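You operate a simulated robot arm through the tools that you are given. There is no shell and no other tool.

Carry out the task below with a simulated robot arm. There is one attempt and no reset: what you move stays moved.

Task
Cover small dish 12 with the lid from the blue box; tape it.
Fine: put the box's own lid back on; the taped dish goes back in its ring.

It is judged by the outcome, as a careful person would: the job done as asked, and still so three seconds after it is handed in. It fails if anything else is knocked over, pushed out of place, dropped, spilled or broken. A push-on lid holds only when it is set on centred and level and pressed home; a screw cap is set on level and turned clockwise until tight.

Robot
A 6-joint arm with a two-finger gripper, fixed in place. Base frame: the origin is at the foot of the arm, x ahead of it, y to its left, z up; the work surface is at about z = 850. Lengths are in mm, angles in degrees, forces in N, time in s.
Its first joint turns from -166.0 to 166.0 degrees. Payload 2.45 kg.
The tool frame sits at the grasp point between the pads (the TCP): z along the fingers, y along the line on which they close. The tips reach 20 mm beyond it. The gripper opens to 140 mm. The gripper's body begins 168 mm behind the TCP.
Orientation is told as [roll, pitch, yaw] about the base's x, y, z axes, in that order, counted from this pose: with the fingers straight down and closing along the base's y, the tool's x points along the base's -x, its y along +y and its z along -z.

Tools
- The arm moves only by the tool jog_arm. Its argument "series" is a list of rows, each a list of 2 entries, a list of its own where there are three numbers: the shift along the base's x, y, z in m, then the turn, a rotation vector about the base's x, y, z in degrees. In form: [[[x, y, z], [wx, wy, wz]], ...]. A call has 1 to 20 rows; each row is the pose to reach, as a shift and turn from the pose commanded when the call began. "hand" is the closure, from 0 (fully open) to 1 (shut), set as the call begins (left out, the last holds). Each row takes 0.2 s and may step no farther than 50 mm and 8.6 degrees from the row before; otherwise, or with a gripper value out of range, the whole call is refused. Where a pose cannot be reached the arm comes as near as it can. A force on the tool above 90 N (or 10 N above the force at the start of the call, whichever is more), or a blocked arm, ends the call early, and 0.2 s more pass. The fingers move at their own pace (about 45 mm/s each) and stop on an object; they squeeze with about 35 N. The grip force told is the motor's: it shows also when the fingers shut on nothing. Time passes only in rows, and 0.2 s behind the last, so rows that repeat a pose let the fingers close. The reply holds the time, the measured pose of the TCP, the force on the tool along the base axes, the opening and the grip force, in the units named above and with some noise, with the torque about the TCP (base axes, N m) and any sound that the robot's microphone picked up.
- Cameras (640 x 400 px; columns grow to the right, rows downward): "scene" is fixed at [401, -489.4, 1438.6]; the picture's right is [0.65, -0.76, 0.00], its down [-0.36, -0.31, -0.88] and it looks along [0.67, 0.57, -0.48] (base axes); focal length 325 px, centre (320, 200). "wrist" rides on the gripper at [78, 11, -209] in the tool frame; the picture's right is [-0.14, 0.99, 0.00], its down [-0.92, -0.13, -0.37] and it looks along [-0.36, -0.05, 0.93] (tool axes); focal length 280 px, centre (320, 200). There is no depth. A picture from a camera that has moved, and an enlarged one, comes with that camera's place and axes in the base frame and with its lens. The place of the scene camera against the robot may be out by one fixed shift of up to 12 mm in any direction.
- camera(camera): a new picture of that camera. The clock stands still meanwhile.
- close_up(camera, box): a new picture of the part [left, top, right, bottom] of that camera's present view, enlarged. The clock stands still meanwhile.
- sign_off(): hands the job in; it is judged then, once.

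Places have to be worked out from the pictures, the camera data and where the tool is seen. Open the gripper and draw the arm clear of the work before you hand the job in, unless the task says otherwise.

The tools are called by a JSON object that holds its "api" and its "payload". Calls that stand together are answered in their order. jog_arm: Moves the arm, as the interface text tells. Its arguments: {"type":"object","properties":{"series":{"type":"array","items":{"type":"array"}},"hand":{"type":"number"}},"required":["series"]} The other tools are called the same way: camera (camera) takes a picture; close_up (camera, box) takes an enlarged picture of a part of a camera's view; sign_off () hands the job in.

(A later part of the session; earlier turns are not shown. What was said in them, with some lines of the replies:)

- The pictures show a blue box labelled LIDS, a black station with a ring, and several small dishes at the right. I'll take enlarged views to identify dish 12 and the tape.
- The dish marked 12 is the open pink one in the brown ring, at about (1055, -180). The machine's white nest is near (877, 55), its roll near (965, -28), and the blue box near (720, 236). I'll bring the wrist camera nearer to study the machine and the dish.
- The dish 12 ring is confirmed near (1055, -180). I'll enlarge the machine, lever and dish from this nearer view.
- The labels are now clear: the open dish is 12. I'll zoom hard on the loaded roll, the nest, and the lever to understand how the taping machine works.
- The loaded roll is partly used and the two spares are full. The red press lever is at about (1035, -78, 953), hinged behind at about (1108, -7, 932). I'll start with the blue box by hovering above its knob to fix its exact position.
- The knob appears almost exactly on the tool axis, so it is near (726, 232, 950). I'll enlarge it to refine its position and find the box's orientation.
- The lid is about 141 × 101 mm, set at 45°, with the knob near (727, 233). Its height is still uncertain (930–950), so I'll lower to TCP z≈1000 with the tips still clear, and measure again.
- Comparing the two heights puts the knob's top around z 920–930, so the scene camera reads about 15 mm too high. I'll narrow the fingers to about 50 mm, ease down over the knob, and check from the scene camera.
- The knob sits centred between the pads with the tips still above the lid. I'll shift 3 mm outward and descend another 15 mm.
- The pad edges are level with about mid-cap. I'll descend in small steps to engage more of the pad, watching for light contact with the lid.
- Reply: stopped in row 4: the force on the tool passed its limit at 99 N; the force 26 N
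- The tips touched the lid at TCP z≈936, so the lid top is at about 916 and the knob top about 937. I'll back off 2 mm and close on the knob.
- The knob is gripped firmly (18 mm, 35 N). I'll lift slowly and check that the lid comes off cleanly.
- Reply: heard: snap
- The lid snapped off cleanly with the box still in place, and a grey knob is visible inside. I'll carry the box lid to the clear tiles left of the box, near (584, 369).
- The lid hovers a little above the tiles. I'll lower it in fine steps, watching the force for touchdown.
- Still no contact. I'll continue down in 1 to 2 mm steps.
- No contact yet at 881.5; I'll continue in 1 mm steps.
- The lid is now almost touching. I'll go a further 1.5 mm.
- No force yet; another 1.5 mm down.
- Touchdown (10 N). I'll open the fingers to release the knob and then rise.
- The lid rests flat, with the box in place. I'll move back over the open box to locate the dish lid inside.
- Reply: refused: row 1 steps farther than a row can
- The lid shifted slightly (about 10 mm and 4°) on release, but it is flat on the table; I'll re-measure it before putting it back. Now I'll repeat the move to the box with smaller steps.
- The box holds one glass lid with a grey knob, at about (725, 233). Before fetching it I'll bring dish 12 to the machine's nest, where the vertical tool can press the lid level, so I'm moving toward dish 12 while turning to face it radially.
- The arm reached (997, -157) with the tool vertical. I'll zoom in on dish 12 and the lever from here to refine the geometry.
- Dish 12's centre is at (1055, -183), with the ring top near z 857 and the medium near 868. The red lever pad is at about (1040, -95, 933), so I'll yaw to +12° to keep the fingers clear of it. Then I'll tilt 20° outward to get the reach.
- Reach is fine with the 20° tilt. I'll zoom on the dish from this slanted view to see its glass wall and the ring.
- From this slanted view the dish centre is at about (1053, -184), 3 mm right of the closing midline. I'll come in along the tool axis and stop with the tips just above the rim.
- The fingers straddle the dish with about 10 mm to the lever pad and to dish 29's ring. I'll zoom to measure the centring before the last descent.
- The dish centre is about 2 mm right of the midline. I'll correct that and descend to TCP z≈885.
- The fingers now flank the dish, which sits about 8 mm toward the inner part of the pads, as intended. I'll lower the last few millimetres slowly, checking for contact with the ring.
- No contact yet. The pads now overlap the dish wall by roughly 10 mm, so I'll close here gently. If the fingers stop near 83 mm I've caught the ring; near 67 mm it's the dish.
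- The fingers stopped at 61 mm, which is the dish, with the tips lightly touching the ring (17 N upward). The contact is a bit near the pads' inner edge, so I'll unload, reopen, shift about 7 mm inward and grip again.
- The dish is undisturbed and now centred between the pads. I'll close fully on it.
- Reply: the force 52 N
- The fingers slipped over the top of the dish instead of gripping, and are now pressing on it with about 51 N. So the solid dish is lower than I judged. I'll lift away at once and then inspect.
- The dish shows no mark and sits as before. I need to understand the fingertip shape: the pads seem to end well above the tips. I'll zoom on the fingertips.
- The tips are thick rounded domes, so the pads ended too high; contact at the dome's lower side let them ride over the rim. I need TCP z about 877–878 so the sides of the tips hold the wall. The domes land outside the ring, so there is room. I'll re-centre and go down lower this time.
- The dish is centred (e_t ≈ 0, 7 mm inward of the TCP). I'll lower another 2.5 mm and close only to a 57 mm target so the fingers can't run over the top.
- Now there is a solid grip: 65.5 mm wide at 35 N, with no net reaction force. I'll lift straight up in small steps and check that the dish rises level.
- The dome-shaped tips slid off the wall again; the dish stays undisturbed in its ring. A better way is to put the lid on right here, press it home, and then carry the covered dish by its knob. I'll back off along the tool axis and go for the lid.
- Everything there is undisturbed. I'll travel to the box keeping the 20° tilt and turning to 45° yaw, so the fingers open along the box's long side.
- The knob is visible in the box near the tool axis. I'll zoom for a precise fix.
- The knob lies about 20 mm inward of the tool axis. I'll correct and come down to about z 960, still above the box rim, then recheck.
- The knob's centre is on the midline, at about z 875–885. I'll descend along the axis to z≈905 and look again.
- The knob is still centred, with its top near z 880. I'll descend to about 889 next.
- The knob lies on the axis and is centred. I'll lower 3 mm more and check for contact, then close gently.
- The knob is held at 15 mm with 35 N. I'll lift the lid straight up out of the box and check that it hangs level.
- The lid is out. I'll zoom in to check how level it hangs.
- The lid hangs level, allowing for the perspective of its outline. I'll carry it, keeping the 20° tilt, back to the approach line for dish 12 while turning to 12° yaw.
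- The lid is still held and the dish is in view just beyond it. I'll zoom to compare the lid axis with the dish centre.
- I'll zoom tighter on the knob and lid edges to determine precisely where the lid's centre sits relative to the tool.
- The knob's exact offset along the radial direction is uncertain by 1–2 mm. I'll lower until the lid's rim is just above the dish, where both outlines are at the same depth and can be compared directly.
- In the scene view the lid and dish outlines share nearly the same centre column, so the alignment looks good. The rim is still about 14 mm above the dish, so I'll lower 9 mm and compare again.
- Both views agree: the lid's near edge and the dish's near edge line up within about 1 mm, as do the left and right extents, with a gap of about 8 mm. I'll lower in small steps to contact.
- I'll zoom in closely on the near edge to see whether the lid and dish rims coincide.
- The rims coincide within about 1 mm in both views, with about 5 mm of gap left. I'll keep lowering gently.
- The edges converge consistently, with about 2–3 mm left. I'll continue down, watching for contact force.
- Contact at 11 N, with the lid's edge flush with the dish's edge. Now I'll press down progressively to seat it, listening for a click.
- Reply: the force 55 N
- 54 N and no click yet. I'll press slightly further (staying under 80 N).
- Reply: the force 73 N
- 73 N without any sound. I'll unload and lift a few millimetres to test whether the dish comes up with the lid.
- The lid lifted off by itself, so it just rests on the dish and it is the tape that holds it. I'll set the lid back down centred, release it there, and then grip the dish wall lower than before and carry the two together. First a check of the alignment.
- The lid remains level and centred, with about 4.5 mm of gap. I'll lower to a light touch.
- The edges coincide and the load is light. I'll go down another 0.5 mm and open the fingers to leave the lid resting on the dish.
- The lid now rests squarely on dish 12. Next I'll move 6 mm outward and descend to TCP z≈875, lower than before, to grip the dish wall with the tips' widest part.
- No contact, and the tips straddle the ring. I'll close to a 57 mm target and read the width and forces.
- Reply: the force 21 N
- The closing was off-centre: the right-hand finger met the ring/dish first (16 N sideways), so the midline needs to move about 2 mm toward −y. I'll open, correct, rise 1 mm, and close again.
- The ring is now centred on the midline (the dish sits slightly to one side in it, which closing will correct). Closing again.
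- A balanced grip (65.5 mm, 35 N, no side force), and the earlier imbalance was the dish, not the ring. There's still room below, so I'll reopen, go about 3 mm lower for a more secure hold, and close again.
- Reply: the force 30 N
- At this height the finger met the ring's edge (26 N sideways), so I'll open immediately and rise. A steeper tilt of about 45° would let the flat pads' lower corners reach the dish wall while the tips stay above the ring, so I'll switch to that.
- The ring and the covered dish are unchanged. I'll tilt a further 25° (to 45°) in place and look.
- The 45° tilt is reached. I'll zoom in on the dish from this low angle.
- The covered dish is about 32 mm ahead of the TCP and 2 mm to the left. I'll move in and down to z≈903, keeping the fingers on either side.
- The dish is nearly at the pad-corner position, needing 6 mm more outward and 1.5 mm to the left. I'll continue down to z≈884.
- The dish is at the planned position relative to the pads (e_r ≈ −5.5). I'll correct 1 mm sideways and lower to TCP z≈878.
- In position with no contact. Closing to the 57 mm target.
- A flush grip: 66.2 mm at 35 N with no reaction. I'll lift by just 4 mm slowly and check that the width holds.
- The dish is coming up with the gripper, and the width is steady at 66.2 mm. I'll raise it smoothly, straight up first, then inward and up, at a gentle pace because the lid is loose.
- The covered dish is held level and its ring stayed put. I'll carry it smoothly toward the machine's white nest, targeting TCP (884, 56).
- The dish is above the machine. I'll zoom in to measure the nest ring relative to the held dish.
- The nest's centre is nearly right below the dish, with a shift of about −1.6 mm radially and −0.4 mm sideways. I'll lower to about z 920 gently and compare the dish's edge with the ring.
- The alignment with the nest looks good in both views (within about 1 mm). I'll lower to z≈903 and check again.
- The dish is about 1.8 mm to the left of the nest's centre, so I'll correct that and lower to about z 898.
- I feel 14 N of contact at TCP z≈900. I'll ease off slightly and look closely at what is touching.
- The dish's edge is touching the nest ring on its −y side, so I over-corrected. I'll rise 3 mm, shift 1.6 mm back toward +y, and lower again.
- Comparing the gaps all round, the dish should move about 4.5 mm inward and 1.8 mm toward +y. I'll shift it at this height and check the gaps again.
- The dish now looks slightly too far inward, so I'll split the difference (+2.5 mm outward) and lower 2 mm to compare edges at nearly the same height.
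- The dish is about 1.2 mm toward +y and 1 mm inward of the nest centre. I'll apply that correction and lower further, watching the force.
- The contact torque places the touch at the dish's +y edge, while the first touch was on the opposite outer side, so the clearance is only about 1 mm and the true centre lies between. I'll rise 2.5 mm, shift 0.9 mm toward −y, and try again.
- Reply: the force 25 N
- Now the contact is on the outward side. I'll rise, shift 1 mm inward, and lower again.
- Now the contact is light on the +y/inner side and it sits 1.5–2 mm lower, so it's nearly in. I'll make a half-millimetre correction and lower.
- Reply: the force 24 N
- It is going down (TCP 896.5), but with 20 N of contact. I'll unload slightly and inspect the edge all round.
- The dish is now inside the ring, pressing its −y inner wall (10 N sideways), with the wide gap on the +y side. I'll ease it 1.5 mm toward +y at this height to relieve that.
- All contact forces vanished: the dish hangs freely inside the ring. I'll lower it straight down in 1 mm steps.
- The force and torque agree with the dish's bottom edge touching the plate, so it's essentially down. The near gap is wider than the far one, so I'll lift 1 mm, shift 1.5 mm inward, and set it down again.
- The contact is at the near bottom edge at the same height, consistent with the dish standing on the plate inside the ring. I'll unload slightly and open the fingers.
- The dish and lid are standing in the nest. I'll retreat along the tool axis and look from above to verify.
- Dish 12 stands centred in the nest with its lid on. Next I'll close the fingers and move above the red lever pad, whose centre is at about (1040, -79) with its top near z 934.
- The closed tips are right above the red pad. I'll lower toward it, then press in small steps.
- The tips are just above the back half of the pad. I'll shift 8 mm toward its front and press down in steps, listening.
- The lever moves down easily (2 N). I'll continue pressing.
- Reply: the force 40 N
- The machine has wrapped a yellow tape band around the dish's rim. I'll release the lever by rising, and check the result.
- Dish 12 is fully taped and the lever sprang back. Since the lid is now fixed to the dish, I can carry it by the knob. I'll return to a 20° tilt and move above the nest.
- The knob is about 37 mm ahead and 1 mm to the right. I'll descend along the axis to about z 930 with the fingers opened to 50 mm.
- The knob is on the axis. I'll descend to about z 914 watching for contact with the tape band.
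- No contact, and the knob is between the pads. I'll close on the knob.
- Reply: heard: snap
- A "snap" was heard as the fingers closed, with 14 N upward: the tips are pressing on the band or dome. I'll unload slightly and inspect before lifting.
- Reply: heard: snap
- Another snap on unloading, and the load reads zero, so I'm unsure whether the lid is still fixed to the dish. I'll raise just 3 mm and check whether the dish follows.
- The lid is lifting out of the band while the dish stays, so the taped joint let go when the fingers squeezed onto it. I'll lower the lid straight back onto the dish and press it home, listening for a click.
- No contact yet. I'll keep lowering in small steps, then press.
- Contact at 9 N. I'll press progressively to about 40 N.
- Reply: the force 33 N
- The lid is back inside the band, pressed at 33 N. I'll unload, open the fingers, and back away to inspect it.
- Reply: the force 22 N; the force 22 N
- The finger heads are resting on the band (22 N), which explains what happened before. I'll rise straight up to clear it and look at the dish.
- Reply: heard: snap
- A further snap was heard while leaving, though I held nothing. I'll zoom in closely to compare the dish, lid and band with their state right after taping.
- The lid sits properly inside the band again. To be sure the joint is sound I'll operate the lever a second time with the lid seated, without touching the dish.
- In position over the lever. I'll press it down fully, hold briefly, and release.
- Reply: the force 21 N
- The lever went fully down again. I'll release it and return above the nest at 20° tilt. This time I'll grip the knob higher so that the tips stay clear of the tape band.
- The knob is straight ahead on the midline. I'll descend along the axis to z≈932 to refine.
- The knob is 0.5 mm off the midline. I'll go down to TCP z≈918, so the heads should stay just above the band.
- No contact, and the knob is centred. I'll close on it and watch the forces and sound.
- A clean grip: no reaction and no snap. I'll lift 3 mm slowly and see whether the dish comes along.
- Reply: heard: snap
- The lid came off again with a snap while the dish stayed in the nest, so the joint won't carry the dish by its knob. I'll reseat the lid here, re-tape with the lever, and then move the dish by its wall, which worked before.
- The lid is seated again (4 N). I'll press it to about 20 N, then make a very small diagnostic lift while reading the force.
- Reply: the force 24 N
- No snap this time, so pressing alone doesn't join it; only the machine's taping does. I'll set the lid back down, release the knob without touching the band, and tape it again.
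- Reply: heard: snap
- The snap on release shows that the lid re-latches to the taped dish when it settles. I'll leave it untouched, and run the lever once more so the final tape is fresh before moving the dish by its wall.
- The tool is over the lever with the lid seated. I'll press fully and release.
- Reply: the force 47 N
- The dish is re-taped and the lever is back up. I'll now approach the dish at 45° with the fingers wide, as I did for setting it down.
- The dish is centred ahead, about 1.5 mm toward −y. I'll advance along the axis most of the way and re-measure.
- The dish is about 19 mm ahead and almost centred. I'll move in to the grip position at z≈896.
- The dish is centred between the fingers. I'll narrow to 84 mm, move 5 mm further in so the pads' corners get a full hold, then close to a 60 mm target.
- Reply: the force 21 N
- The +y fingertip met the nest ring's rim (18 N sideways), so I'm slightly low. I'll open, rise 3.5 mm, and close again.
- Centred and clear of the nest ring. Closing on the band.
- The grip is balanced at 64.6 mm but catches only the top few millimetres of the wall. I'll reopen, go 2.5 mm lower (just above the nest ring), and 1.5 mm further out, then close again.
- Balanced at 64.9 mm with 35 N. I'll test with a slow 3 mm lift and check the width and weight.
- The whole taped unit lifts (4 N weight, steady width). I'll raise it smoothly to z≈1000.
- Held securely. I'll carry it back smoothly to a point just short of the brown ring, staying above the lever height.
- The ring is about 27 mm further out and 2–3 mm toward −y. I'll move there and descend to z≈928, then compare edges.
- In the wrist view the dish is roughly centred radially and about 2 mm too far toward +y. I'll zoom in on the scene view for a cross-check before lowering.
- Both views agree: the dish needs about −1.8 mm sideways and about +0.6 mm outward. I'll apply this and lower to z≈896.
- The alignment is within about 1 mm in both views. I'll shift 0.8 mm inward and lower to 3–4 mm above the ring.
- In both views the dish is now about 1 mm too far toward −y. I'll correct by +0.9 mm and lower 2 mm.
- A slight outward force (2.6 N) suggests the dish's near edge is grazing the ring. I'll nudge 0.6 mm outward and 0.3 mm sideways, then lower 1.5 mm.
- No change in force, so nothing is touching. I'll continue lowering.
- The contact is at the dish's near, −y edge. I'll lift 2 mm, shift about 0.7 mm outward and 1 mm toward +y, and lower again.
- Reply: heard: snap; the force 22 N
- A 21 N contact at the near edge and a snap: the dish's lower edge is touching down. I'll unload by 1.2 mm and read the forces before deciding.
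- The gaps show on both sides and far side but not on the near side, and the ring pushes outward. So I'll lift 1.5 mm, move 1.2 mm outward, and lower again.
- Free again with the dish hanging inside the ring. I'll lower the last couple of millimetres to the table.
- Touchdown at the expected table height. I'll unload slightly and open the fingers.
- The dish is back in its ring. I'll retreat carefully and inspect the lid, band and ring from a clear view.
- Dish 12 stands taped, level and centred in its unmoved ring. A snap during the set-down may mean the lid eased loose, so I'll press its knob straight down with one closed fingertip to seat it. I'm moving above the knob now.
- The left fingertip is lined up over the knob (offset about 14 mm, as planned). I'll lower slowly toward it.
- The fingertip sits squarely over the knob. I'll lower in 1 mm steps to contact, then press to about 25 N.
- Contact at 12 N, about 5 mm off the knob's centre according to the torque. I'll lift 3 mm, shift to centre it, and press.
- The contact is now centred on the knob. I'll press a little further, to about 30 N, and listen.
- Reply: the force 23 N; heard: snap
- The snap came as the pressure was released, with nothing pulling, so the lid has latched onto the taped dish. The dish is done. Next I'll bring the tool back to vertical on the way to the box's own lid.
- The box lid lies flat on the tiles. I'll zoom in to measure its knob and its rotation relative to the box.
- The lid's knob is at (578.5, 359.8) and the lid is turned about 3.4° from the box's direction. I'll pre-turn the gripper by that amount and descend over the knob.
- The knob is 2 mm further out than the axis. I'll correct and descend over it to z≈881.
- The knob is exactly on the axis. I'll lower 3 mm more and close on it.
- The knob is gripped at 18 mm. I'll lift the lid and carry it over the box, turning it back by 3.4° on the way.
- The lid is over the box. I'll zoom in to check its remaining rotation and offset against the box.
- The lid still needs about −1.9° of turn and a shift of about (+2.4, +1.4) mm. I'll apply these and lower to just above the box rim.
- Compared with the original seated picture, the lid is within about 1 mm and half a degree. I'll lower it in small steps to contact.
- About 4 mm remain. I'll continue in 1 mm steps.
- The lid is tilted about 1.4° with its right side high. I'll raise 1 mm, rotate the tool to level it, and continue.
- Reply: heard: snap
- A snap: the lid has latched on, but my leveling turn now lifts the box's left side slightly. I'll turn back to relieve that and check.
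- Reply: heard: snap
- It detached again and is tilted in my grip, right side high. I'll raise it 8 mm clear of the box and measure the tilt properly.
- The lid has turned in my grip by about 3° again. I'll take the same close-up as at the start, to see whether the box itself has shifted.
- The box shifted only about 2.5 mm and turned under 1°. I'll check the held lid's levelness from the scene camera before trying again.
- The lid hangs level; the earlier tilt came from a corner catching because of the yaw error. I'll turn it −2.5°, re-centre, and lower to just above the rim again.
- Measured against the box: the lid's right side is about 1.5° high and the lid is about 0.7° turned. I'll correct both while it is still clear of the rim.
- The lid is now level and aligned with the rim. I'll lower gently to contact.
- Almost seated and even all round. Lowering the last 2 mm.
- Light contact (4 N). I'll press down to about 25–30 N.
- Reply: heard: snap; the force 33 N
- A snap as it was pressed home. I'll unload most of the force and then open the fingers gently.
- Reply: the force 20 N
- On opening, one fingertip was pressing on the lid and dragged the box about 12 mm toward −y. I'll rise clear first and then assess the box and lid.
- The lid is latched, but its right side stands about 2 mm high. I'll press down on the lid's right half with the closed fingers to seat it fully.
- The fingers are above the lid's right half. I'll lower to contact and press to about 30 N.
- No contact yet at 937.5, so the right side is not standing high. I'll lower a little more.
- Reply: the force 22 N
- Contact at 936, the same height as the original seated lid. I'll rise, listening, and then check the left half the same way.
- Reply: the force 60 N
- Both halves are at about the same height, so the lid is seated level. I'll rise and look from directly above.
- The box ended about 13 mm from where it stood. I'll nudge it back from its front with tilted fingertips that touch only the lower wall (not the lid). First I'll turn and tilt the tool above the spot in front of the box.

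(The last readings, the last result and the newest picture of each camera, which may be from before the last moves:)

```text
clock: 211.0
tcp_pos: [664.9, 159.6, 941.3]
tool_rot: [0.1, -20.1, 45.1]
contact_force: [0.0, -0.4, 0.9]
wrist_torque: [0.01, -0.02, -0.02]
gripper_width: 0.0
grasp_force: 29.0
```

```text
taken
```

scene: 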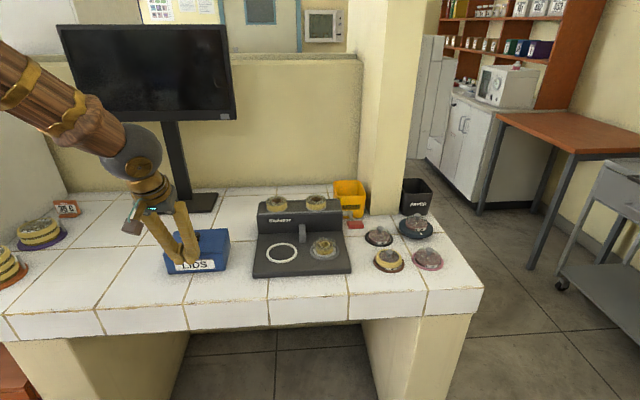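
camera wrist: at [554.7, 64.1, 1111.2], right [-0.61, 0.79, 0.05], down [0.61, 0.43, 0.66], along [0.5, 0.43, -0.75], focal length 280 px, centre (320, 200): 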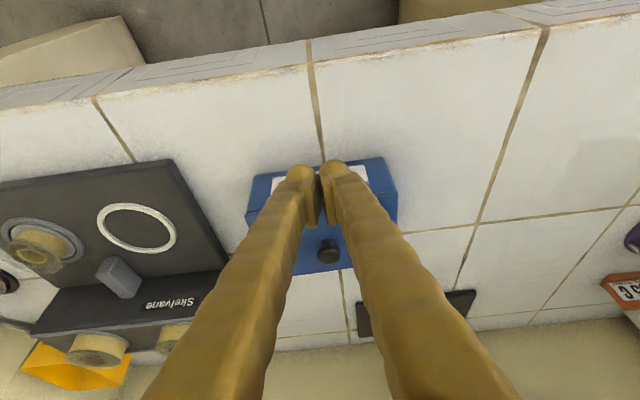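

The fingertips are about 10 mm in front of the box's lid edge. I'll go down to z≈880 beside the front wall.

{"api": "jog_arm", "payload": {"series": [[[0, 0, -0.02], [0, 0, 0]], [[0, 0, -0.04], [0, 0, 0]], [[0, 0, -0.06], [0, 0, 0]], [[0, 0, -0.06], [0, 0, 0]]]}}

{"api": "close_up", "payload": {"camera": "scene", "box": [145, 200, 245, 285]}}

{"api": "close_up", "payload": {"camera": "wrist", "box": [230, 120, 410, 260]}}

```text
clock: 212.0
tcp_pos: [663.3, 158.4, 881.9]
tool_rot: [0.2, -20.1, 45.0]
contact_force: [0.0, -0.3, 0.0]
wrist_torque: [0.0, 0.05, 0.03]
gripper_width: 0.0
grasp_force: 29.2
```

```text
4.71 times, centred on (195, 242) of scene
camera zoom: at [401.0, -489.4, 1438.6], right [0.65, -0.76, 0.0], down [-0.36, -0.31, -0.88], along [0.67, 0.57, -0.48], focal length 1529 px, centre (908, 0)
```

zoom: 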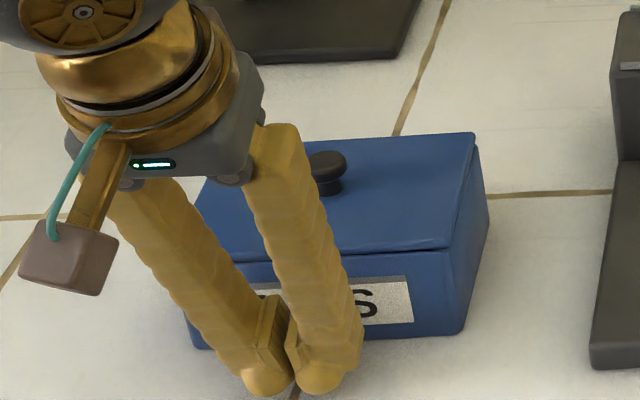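

```text
2.86 times, centred on (320, 190) of wrist
camera zoom: at [554.1, 64.1, 1050.7], right [-0.61, 0.79, 0.05], down [0.61, 0.43, 0.66], along [0.5, 0.43, -0.75], focal length 801 px, centre (320, 229)
```

zoom: 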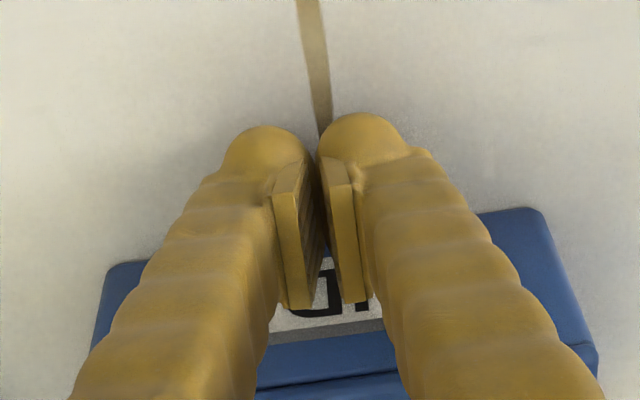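

The tips are low in front of the LIDS face. I'll move forward in small steps until contact, then push about 12 mm.

{"api": "jog_arm", "payload": {"series": [[[0.0035, 0.0035, 0], [0, 0, 0]], [[0.007, 0.007, 0], [0, 0, 0]], [[0.0085, 0.0085, 0], [0, 0, 0]]]}}

{"api": "close_up", "payload": {"camera": "scene", "box": [155, 220, 235, 275]}}

{"api": "close_up", "payload": {"camera": "wrist", "box": [230, 120, 410, 260]}}

```text
clock: 212.8
tcp_pos: [671.6, 166.9, 881.8]
tool_rot: [0.2, -20.1, 44.9]
contact_force: [-0.2, -1.3, 0.5]
wrist_torque: [0.0, -0.02, 0.05]
gripper_width: 0.0
grasp_force: 29.6
```

```text
7.27 times, centred on (195, 248) of scene
camera zoom: at [401.0, -489.4, 1438.6], right [0.65, -0.76, 0.0], down [-0.36, -0.31, -0.88], along [0.67, 0.57, -0.48], focal length 2363 px, centre (1229, -146)
```

zoom: 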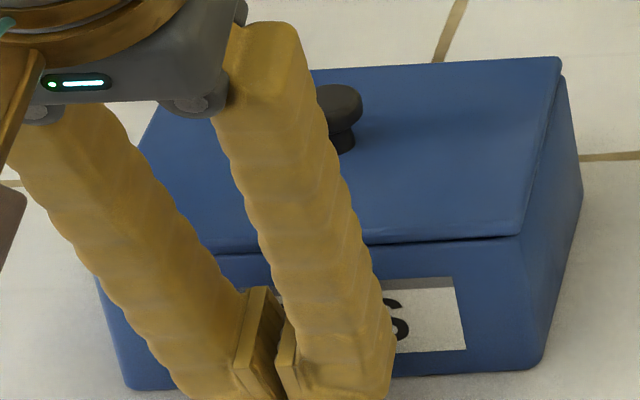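

```text
2.86 times, centred on (320, 190) of wrist
camera zoom: at [562.8, 72.8, 1051.0], right [-0.61, 0.79, 0.05], down [0.61, 0.43, 0.66], along [0.5, 0.43, -0.75], focal length 801 px, centre (320, 229)
```

zoom: 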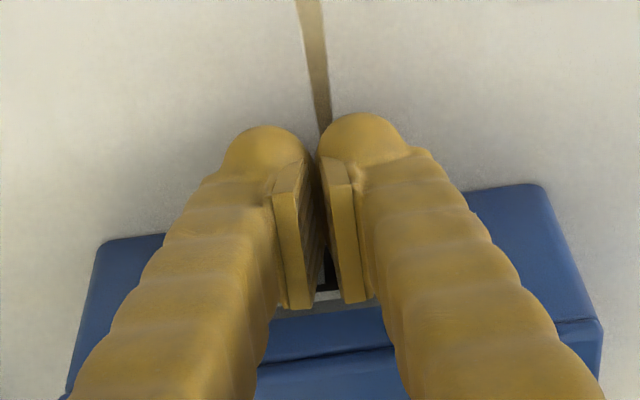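

Not touching yet. I'll go 5 mm further to reach the wall, then push in 3 mm steps.

{"api": "jog_arm", "payload": {"series": [[[0.0018, 0.0018, 0], [0, 0, 0]], [[0.0036, 0.0036, 0], [0, 0, 0]], [[0.0054, 0.0054, 0], [0, 0, 0]]]}}

{"api": "close_up", "payload": {"camera": "scene", "box": [155, 220, 235, 275]}}

```text
clock: 213.6
tcp_pos: [678.5, 172.4, 882.1]
tool_rot: [0.1, -20.1, 45.0]
contact_force: [-0.3, -0.2, 0.0]
wrist_torque: [-0.03, 0.04, 0.03]
gripper_width: 6.0
grasp_force: 29.4
```

```text
7.27 times, centred on (195, 248) of scene
camera zoom: at [401.0, -489.4, 1438.6], right [0.65, -0.76, 0.0], down [-0.36, -0.31, -0.88], along [0.67, 0.57, -0.48], focal length 2363 px, centre (1229, -146)
```

zoom: 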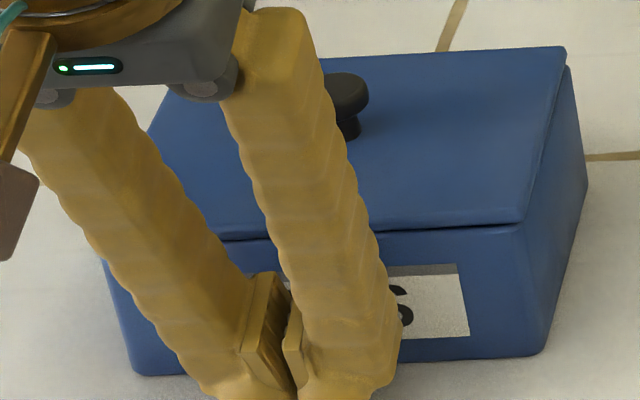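

The box moved back about 11 mm, as intended, and remains about 9 mm to the right of its original spot. I'll back away, and make a matching nudge from its right side.

{"api": "jog_arm", "payload": {"series": [[[-0.007, -0.007, 0], [0, 0, 0]], [[-0.014, -0.014, 0.005], [0, 0, 0]], [[-0.018, -0.018, 0.03], [0, 0, 0]], [[-0.02, -0.02, 0.07], [0, 0, 0]], [[-0.02, -0.02, 0.11], [-4.7, 4.7, 0]], [[-0.015, -0.02, 0.15], [-9.4, 9.4, 0]], [[0.0, -0.02, 0.17], [-14.14, 14.14, 0]], [[0.03, -0.02, 0.17], [-14.14, 14.14, 0]]]}}

{"api": "close_up", "payload": {"camera": "scene", "box": [155, 220, 235, 275]}}

{"api": "camera", "payload": {"camera": "wrist"}}

```text
clock: 215.4
tcp_pos: [709.0, 152.9, 1053.9]
tool_rot: [0.1, 0.0, 45.0]
contact_force: [0.1, 0.5, -0.4]
wrist_torque: [-0.01, -0.02, -0.03]
gripper_width: 0.0
grasp_force: 29.6
```

```text
7.27 times, centred on (195, 248) of scene
camera zoom: at [401.0, -489.4, 1438.6], right [0.65, -0.76, 0.0], down [-0.36, -0.31, -0.88], along [0.67, 0.57, -0.48], focal length 2363 px, centre (1229, -146)
```

zoom: 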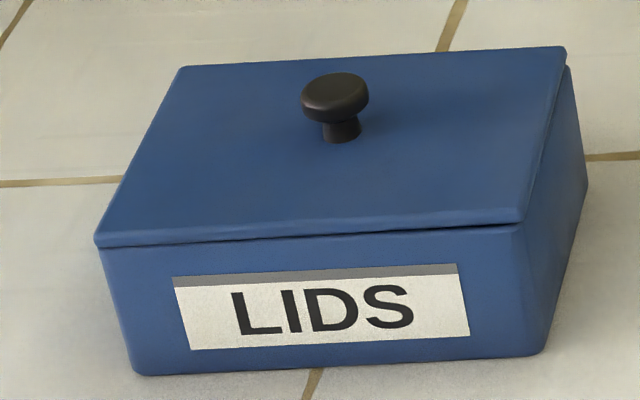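

```text
taken
camera wrist: at [647.0, 105.4, 1263.4], right [-0.6, 0.8, 0.0], down [0.74, 0.56, 0.37], along [0.29, 0.22, -0.93], focal length 280 px, centre (320, 200)
```

wrist: 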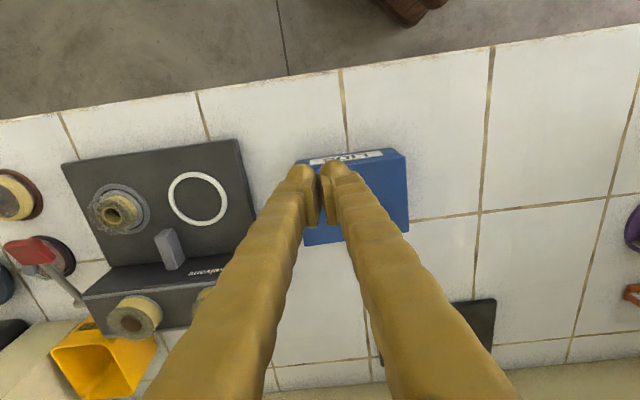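

The box is back in depth, level and closed, with about 9 mm left to the left. I'll move to its right side, lean the tips toward it, and come down above the machine's base height.

{"api": "jog_arm", "payload": {"series": [[[0.034, -0.004, 0], [4.7, 4.7, 0]], [[0.068, -0.008, 0], [9.4, 9.4, 0]], [[0.1015, -0.0126, 0], [14.14, 14.14, 0]], [[0.1015, -0.0126, -0.04], [14.14, 14.14, 0]], [[0.1015, -0.0126, -0.08], [14.14, 14.14, 0]], [[0.1015, -0.0126, -0.11], [14.14, 14.14, 0]], [[0.1015, -0.0126, -0.11], [14.14, 14.14, 0]]]}}

{"api": "close_up", "payload": {"camera": "scene", "box": [155, 190, 285, 285]}}

{"api": "camera", "payload": {"camera": "wrist"}}

```text
clock: 217.0
tcp_pos: [808.8, 139.7, 941.2]
tool_rot: [20.2, -0.1, 45.0]
contact_force: [0.4, -0.1, 0.5]
wrist_torque: [0.0, 0.02, 0.04]
gripper_width: 0.0
grasp_force: 29.1
```

```text
4.21 times, centred on (220, 238) of scene
camera zoom: at [401.0, -489.4, 1438.6], right [0.65, -0.76, 0.0], down [-0.36, -0.31, -0.88], along [0.67, 0.57, -0.48], focal length 1368 px, centre (741, 42)
```

zoom: 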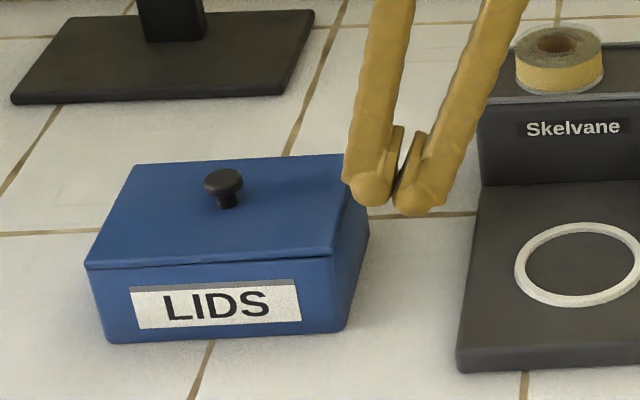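

```text
taken
camera wrist: at [797.8, 41.6, 1141.7], right [-0.56, 0.75, 0.34], down [0.83, 0.48, 0.3], along [0.07, 0.45, -0.89], focal length 280 px, centre (320, 200)
```

wrist: 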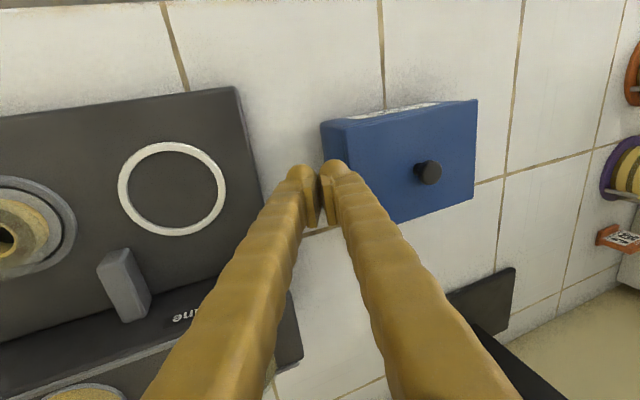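

The tips lean toward the box with about 10 mm clearance from the lid's edge. I'll descend to z≈895.

{"api": "jog_arm", "payload": {"series": [[[0, 0, -0.015], [0, 0, 0]], [[0, 0, -0.03], [0, 0, 0]], [[0, 0, -0.045], [0, 0, 0]], [[0, 0, -0.045], [0, 0, 0]]]}}

{"api": "close_up", "payload": {"camera": "scene", "box": [155, 200, 275, 285]}}

{"api": "close_up", "payload": {"camera": "wrist", "box": [240, 80, 420, 240]}}

```text
clock: 218.0
tcp_pos: [808.9, 140.4, 896.9]
tool_rot: [20.2, -0.2, 45.1]
contact_force: [0.7, -0.7, 0.3]
wrist_torque: [0.0, -0.02, 0.01]
gripper_width: 0.0
grasp_force: 29.3
```

```text
4.71 times, centred on (215, 242) of scene
camera zoom: at [401.0, -489.4, 1438.6], right [0.65, -0.76, 0.0], down [-0.36, -0.31, -0.88], along [0.67, 0.57, -0.48], focal length 1529 px, centre (814, 0)
```

zoom: 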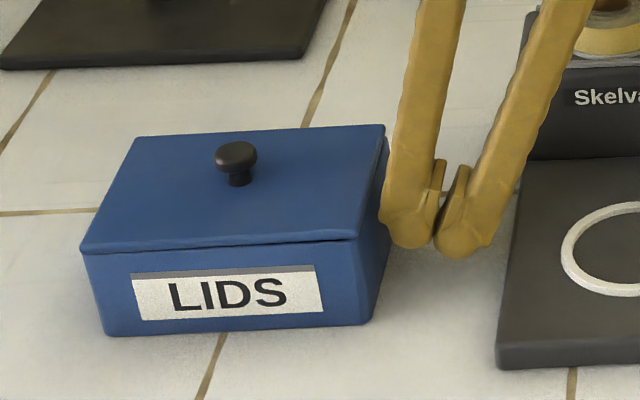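

```text
2.50 times, centred on (330, 160) of wrist
camera zoom: at [797.7, 41.7, 1096.1], right [-0.56, 0.75, 0.34], down [0.83, 0.48, 0.3], along [0.07, 0.45, -0.89], focal length 701 px, centre (295, 300)
```

zoom: 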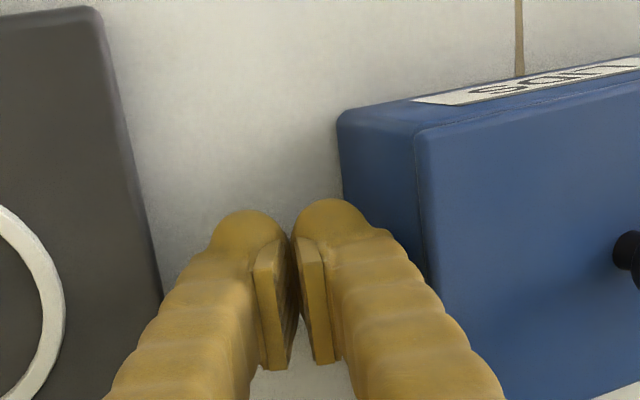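

In position beside the box's right wall. I'll move toward it 12 mm, then continue in small steps.

{"api": "jog_arm", "payload": {"series": [[[-0.0035, 0.0035, 0], [0, 0, 0]], [[-0.007, 0.007, 0], [0, 0, 0]], [[-0.0085, 0.0085, 0], [0, 0, 0]]]}}

{"api": "close_up", "payload": {"camera": "scene", "box": [155, 220, 235, 275]}}

```text
clock: 218.8
tcp_pos: [802.2, 149.7, 895.9]
tool_rot: [20.3, -0.1, 45.0]
contact_force: [0.8, -0.5, 0.6]
wrist_torque: [0.04, 0.01, 0.01]
gripper_width: 0.2
grasp_force: 29.3
```

```text
7.27 times, centred on (195, 248) of scene
camera zoom: at [401.0, -489.4, 1438.6], right [0.65, -0.76, 0.0], down [-0.36, -0.31, -0.88], along [0.67, 0.57, -0.48], focal length 2363 px, centre (1229, -146)
```

zoom: 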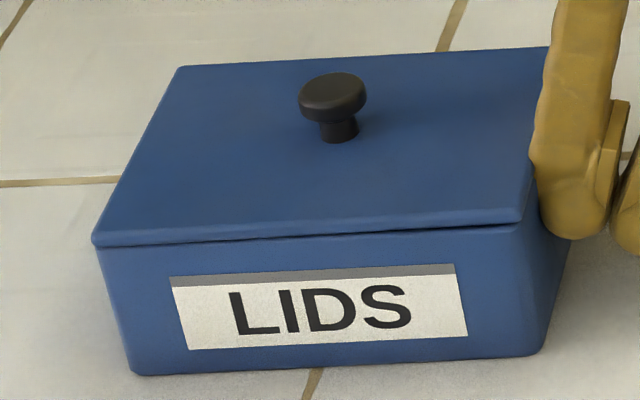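

The box has just begun to move. I'll push another 7 mm in small steps.

{"api": "jog_arm", "payload": {"series": [[[-0.0012, 0.0012, 0], [0, 0, 0]], [[-0.0025, 0.0025, 0], [0, 0, 0]], [[-0.0038, 0.0038, 0], [0, 0, 0]], [[-0.005, 0.005, 0], [0, 0, 0]]]}}

{"api": "close_up", "payload": {"camera": "scene", "box": [155, 220, 235, 275]}}

```text
clock: 219.8
tcp_pos: [796.5, 153.7, 897.2]
tool_rot: [20.1, -0.2, 45.0]
contact_force: [0.8, 0.2, 0.1]
wrist_torque: [-0.04, -0.02, -0.01]
gripper_width: 0.0
grasp_force: 29.3
```

```text
7.27 times, centred on (195, 248) of scene
camera zoom: at [401.0, -489.4, 1438.6], right [0.65, -0.76, 0.0], down [-0.36, -0.31, -0.88], along [0.67, 0.57, -0.48], focal length 2363 px, centre (1229, -146)
```

zoom: 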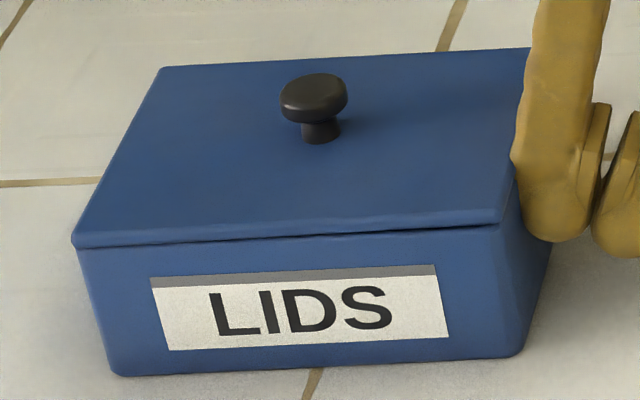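

The box is within about 2 mm of its original place, with the lid on. I'll back the tool away and rise.

{"api": "jog_arm", "payload": {"series": [[[0.004, -0.004, 0], [0, 0, 0]], [[0.009, -0.009, 0], [0, 0, 0]], [[0.011, -0.011, 0.02], [0, 0, 0]], [[0.011, -0.011, 0.06], [0, 0, 0]], [[0.011, -0.011, 0.1], [-4.7, -4.7, 0]], [[0.0, -0.011, 0.14], [-9.4, -9.4, 0]], [[-0.02, -0.005, 0.17], [-14.14, -14.14, 0]], [[-0.03, 0.01, 0.18], [-14.14, -14.14, 0]]]}}

{"api": "close_up", "payload": {"camera": "scene", "box": [155, 220, 235, 275]}}

{"api": "camera", "payload": {"camera": "scene"}}

```text
clock: 221.6
tcp_pos: [768.4, 162.1, 1077.4]
tool_rot: [0.2, 0.0, 45.0]
contact_force: [0.1, 0.3, 0.1]
wrist_torque: [-0.01, 0.02, 0.01]
gripper_width: 0.3
grasp_force: 29.5
```

```text
7.27 times, centred on (195, 248) of scene
camera zoom: at [401.0, -489.4, 1438.6], right [0.65, -0.76, 0.0], down [-0.36, -0.31, -0.88], along [0.67, 0.57, -0.48], focal length 2363 px, centre (1229, -146)
```

zoom: 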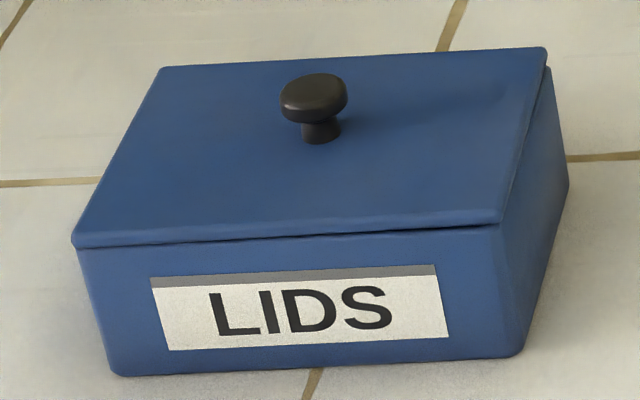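

```text
taken
```

scene: 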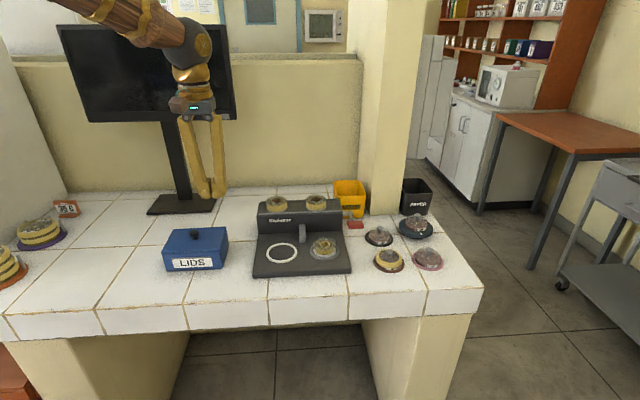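

Everything stands in place. The lid's right edge still shows a thin gap, so I'll press that side once more, firmly and straight down.

{"api": "jog_arm", "payload": {"series": [[[0, 0.016, -0.04], [0, 0, 0]], [[0.0005, 0.032, -0.08], [0, 0, 0]], [[0.0005, 0.032, -0.12], [0, 0, 0]], [[0.0005, 0.032, -0.137], [0, 0, 0]]]}}

{"api": "jog_arm", "payload": {"series": [[[0, 0, -0.002], [0, 0, 0]], [[0, 0, -0.0035], [0, 0, 0]], [[0, 0, -0.005], [0, 0, 0]], [[0, 0, -0.006], [0, 0, 0]]]}}

{"api": "close_up", "payload": {"camera": "scene", "box": [155, 220, 235, 275]}}

```text
clock: 222.6
tcp_pos: [768.2, 194.4, 939.6]
tool_rot: [0.3, 0.0, 45.0]
contact_force: [-0.4, 0.6, -0.6]
wrist_torque: [0.02, -0.01, 0.02]
gripper_width: 0.3
grasp_force: 29.4
```

```text
clock: 223.6
tcp_pos: [768.4, 194.4, 935.0]
tool_rot: [0.0, -0.3, 45.0]
contact_force: [-2.3, -11.2, 54.8]
wrist_torque: [-0.22, 0.16, 0.07]
gripper_width: 5.8
grasp_force: 28.9
```

```text
7.27 times, centred on (195, 248) of scene
camera zoom: at [401.0, -489.4, 1438.6], right [0.65, -0.76, 0.0], down [-0.36, -0.31, -0.88], along [0.67, 0.57, -0.48], focal length 2363 px, centre (1229, -146)
```

zoom: 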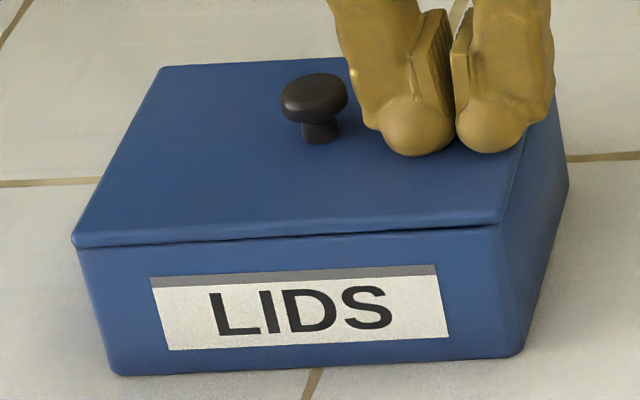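

The right side is firm at the original seated height, so the lid is home. I'll rise straight up, open the gripper, and draw the arm clear for a final check.

{"api": "jog_arm", "payload": {"series": [[[0, 0, 0.003], [0, 0, 0]], [[0, 0, 0.015], [0, 0, 0]], [[0, 0, 0.05], [0, 0, 0]], [[0, 0, 0.09], [0, 0, 0]], [[0, 0, 0.13], [0, 0, -7]], [[-0.02, 0, 0.16], [0, 0, -14]], [[-0.05, 0, 0.18], [0, 0, -21]], [[-0.09, 0, 0.19], [0, 0, -28]], [[-0.13, 0, 0.19], [0, 0, -35]]]}}

{"api": "jog_arm", "payload": {"series": [[[-0.03, -0.01, 0.02], [0, 0, -5]], [[-0.06, -0.02, 0.04], [0, 0, -10]], [[-0.09, -0.03, 0.06], [0, 0, -10]], [[-0.12, -0.04, 0.08], [0, 0, -10]], [[-0.12, -0.04, 0.08], [0, 0, -10]]], "hand": 0}}

{"api": "camera", "payload": {"camera": "scene"}}

{"api": "close_up", "payload": {"camera": "scene", "box": [340, 190, 450, 280]}}

{"api": "close_up", "payload": {"camera": "scene", "box": [155, 220, 235, 275]}}

{"api": "close_up", "payload": {"camera": "scene", "box": [240, 180, 370, 285]}}

```text
clock: 225.6
tcp_pos: [635.9, 195.2, 1124.2]
tool_rot: [0.2, -0.1, 9.9]
contact_force: [0.1, 0.7, 0.6]
wrist_torque: [-0.03, 0.01, 0.03]
gripper_width: 0.0
grasp_force: 29.5
```

```text
clock: 226.8
tcp_pos: [515.4, 154.1, 1204.3]
tool_rot: [0.1, -0.2, 0.0]
contact_force: [-0.1, -0.1, 0.5]
wrist_torque: [-0.02, 0.02, 0.01]
gripper_width: 106.0
grasp_force: 0.2
```

```text
taken
```

scene: 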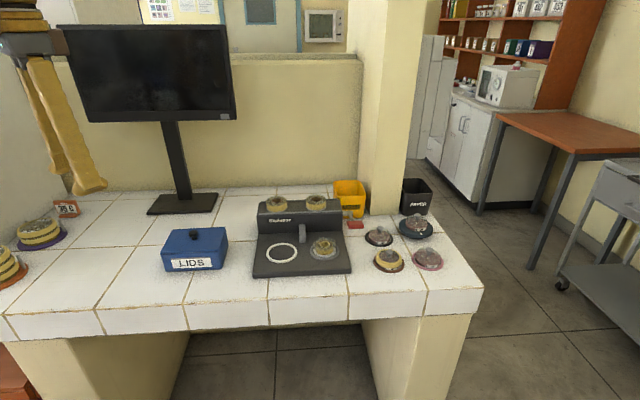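

```text
4.44 times, centred on (395, 235) of scene
camera zoom: at [401.0, -489.4, 1438.6], right [0.65, -0.76, 0.0], down [-0.36, -0.31, -0.88], along [0.67, 0.57, -0.48], focal length 1444 px, centre (-13, 44)
```

zoom: 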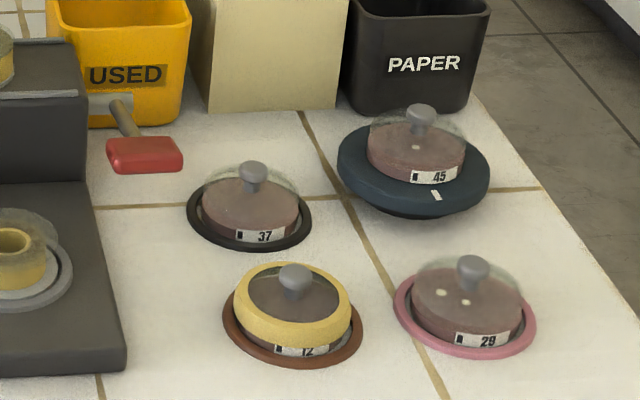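

```text
7.27 times, centred on (195, 248) of scene
camera zoom: at [401.0, -489.4, 1438.6], right [0.65, -0.76, 0.0], down [-0.36, -0.31, -0.88], along [0.67, 0.57, -0.48], focal length 2363 px, centre (1229, -146)
```

zoom: 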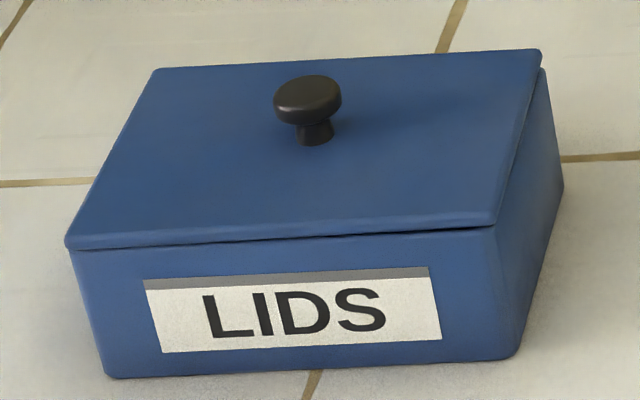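

```text
3.81 times, centred on (305, 232) of scene
camera zoom: at [401.0, -489.4, 1438.6], right [0.65, -0.76, 0.0], down [-0.36, -0.31, -0.88], along [0.67, 0.57, -0.48], focal length 1238 px, centre (377, 76)
```

zoom: 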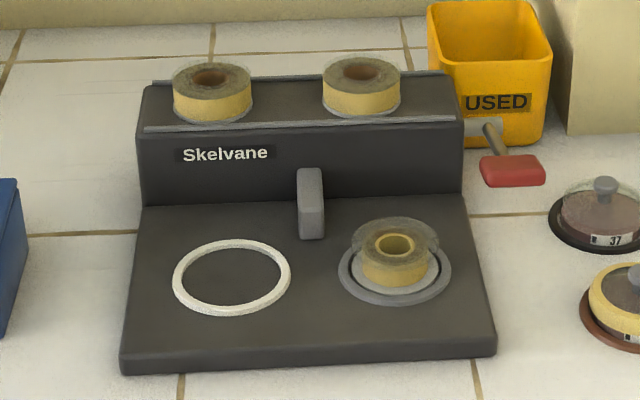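

Dish 12 is covered, taped and in its ring. The box stands at its original spot with its lid latched, and the machine, rolls and other dishes are untouched. I'll take one last close look at dish 12 and let the gripper finish opening.

{"api": "jog_arm", "payload": {"series": [[[-0.01, 0, 0.01], [0, 0, 0]], [[-0.02, 0, 0.02], [0, 0, 0]], [[-0.02, 0, 0.02], [0, 0, 0]]], "hand": 0}}

{"api": "close_up", "payload": {"camera": "scene", "box": [370, 238, 412, 278]}}

{"api": "close_up", "payload": {"camera": "scene", "box": [0, 180, 120, 300]}}

```text
clock: 227.6
tcp_pos: [496.0, 154.8, 1223.9]
tool_rot: [0.2, -0.1, -0.1]
contact_force: [-0.2, 0.6, -0.4]
wrist_torque: [-0.02, 0.01, 0.02]
gripper_width: 139.9
grasp_force: 0.0
```

```text
10.00 times, centred on (391, 258) of scene
camera zoom: at [401.0, -489.4, 1438.6], right [0.65, -0.76, 0.0], down [-0.36, -0.31, -0.88], along [0.67, 0.57, -0.48], focal length 3249 px, centre (-390, -380)
```

zoom: 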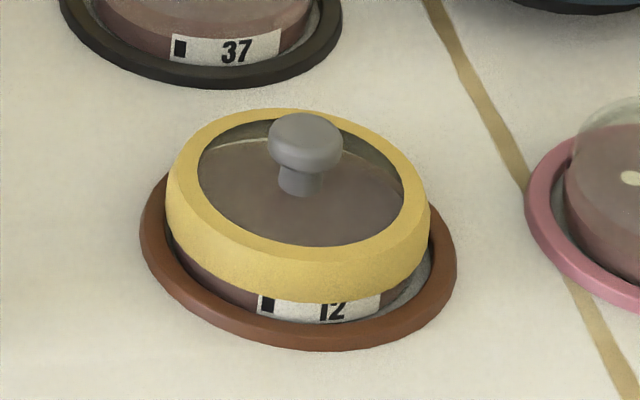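

```text
3.33 times, centred on (60, 240) of scene
camera zoom: at [401.0, -489.4, 1438.6], right [0.65, -0.76, 0.0], down [-0.36, -0.31, -0.88], along [0.67, 0.57, -0.48], focal length 1083 px, centre (1187, 67)
```

zoom: 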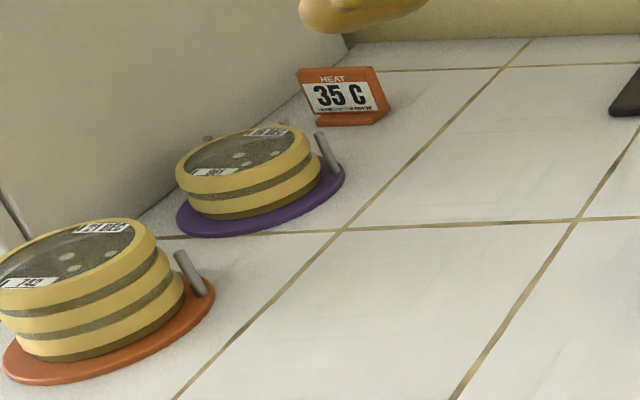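

The final views show dish 12 covered, taped all round and sitting in its ring. The box's own lid is back on, nothing else appears disturbed, the gripper is open and the arm is clear. I'm handing the job in.

{"api": "sign_off", "payload": {}}

```text
The job is handed in.
```

I handed the job in. Dish 12 has the lid from the blue box on it, is taped all round, and is back in its own ring. The box's own lid is on and latched.

- **Dish lid:** It came loose from the taped dish more than once, so I ran the taping lever three times. It loosened again as I set the dish down in its ring. I pressed it home there and heard it snap on. I did not test that hold by pulling on it.
- **Box lid:** It is on and pressed home, but about 1–2° off square, with a thin gap (roughly 1 mm) showing at the right front.
- **Box position:** Releasing the lid dragged the box about 13 mm. I nudged it back, and it now matches its starting position in the camera view.
- **Dish medium:** On an early grip attempt the closed fingers pressed on the open dish for a moment (about 50 N). I saw no mark on it afterwards.

The other dishes, the tape machine, the spare rolls and the bins look unmoved.
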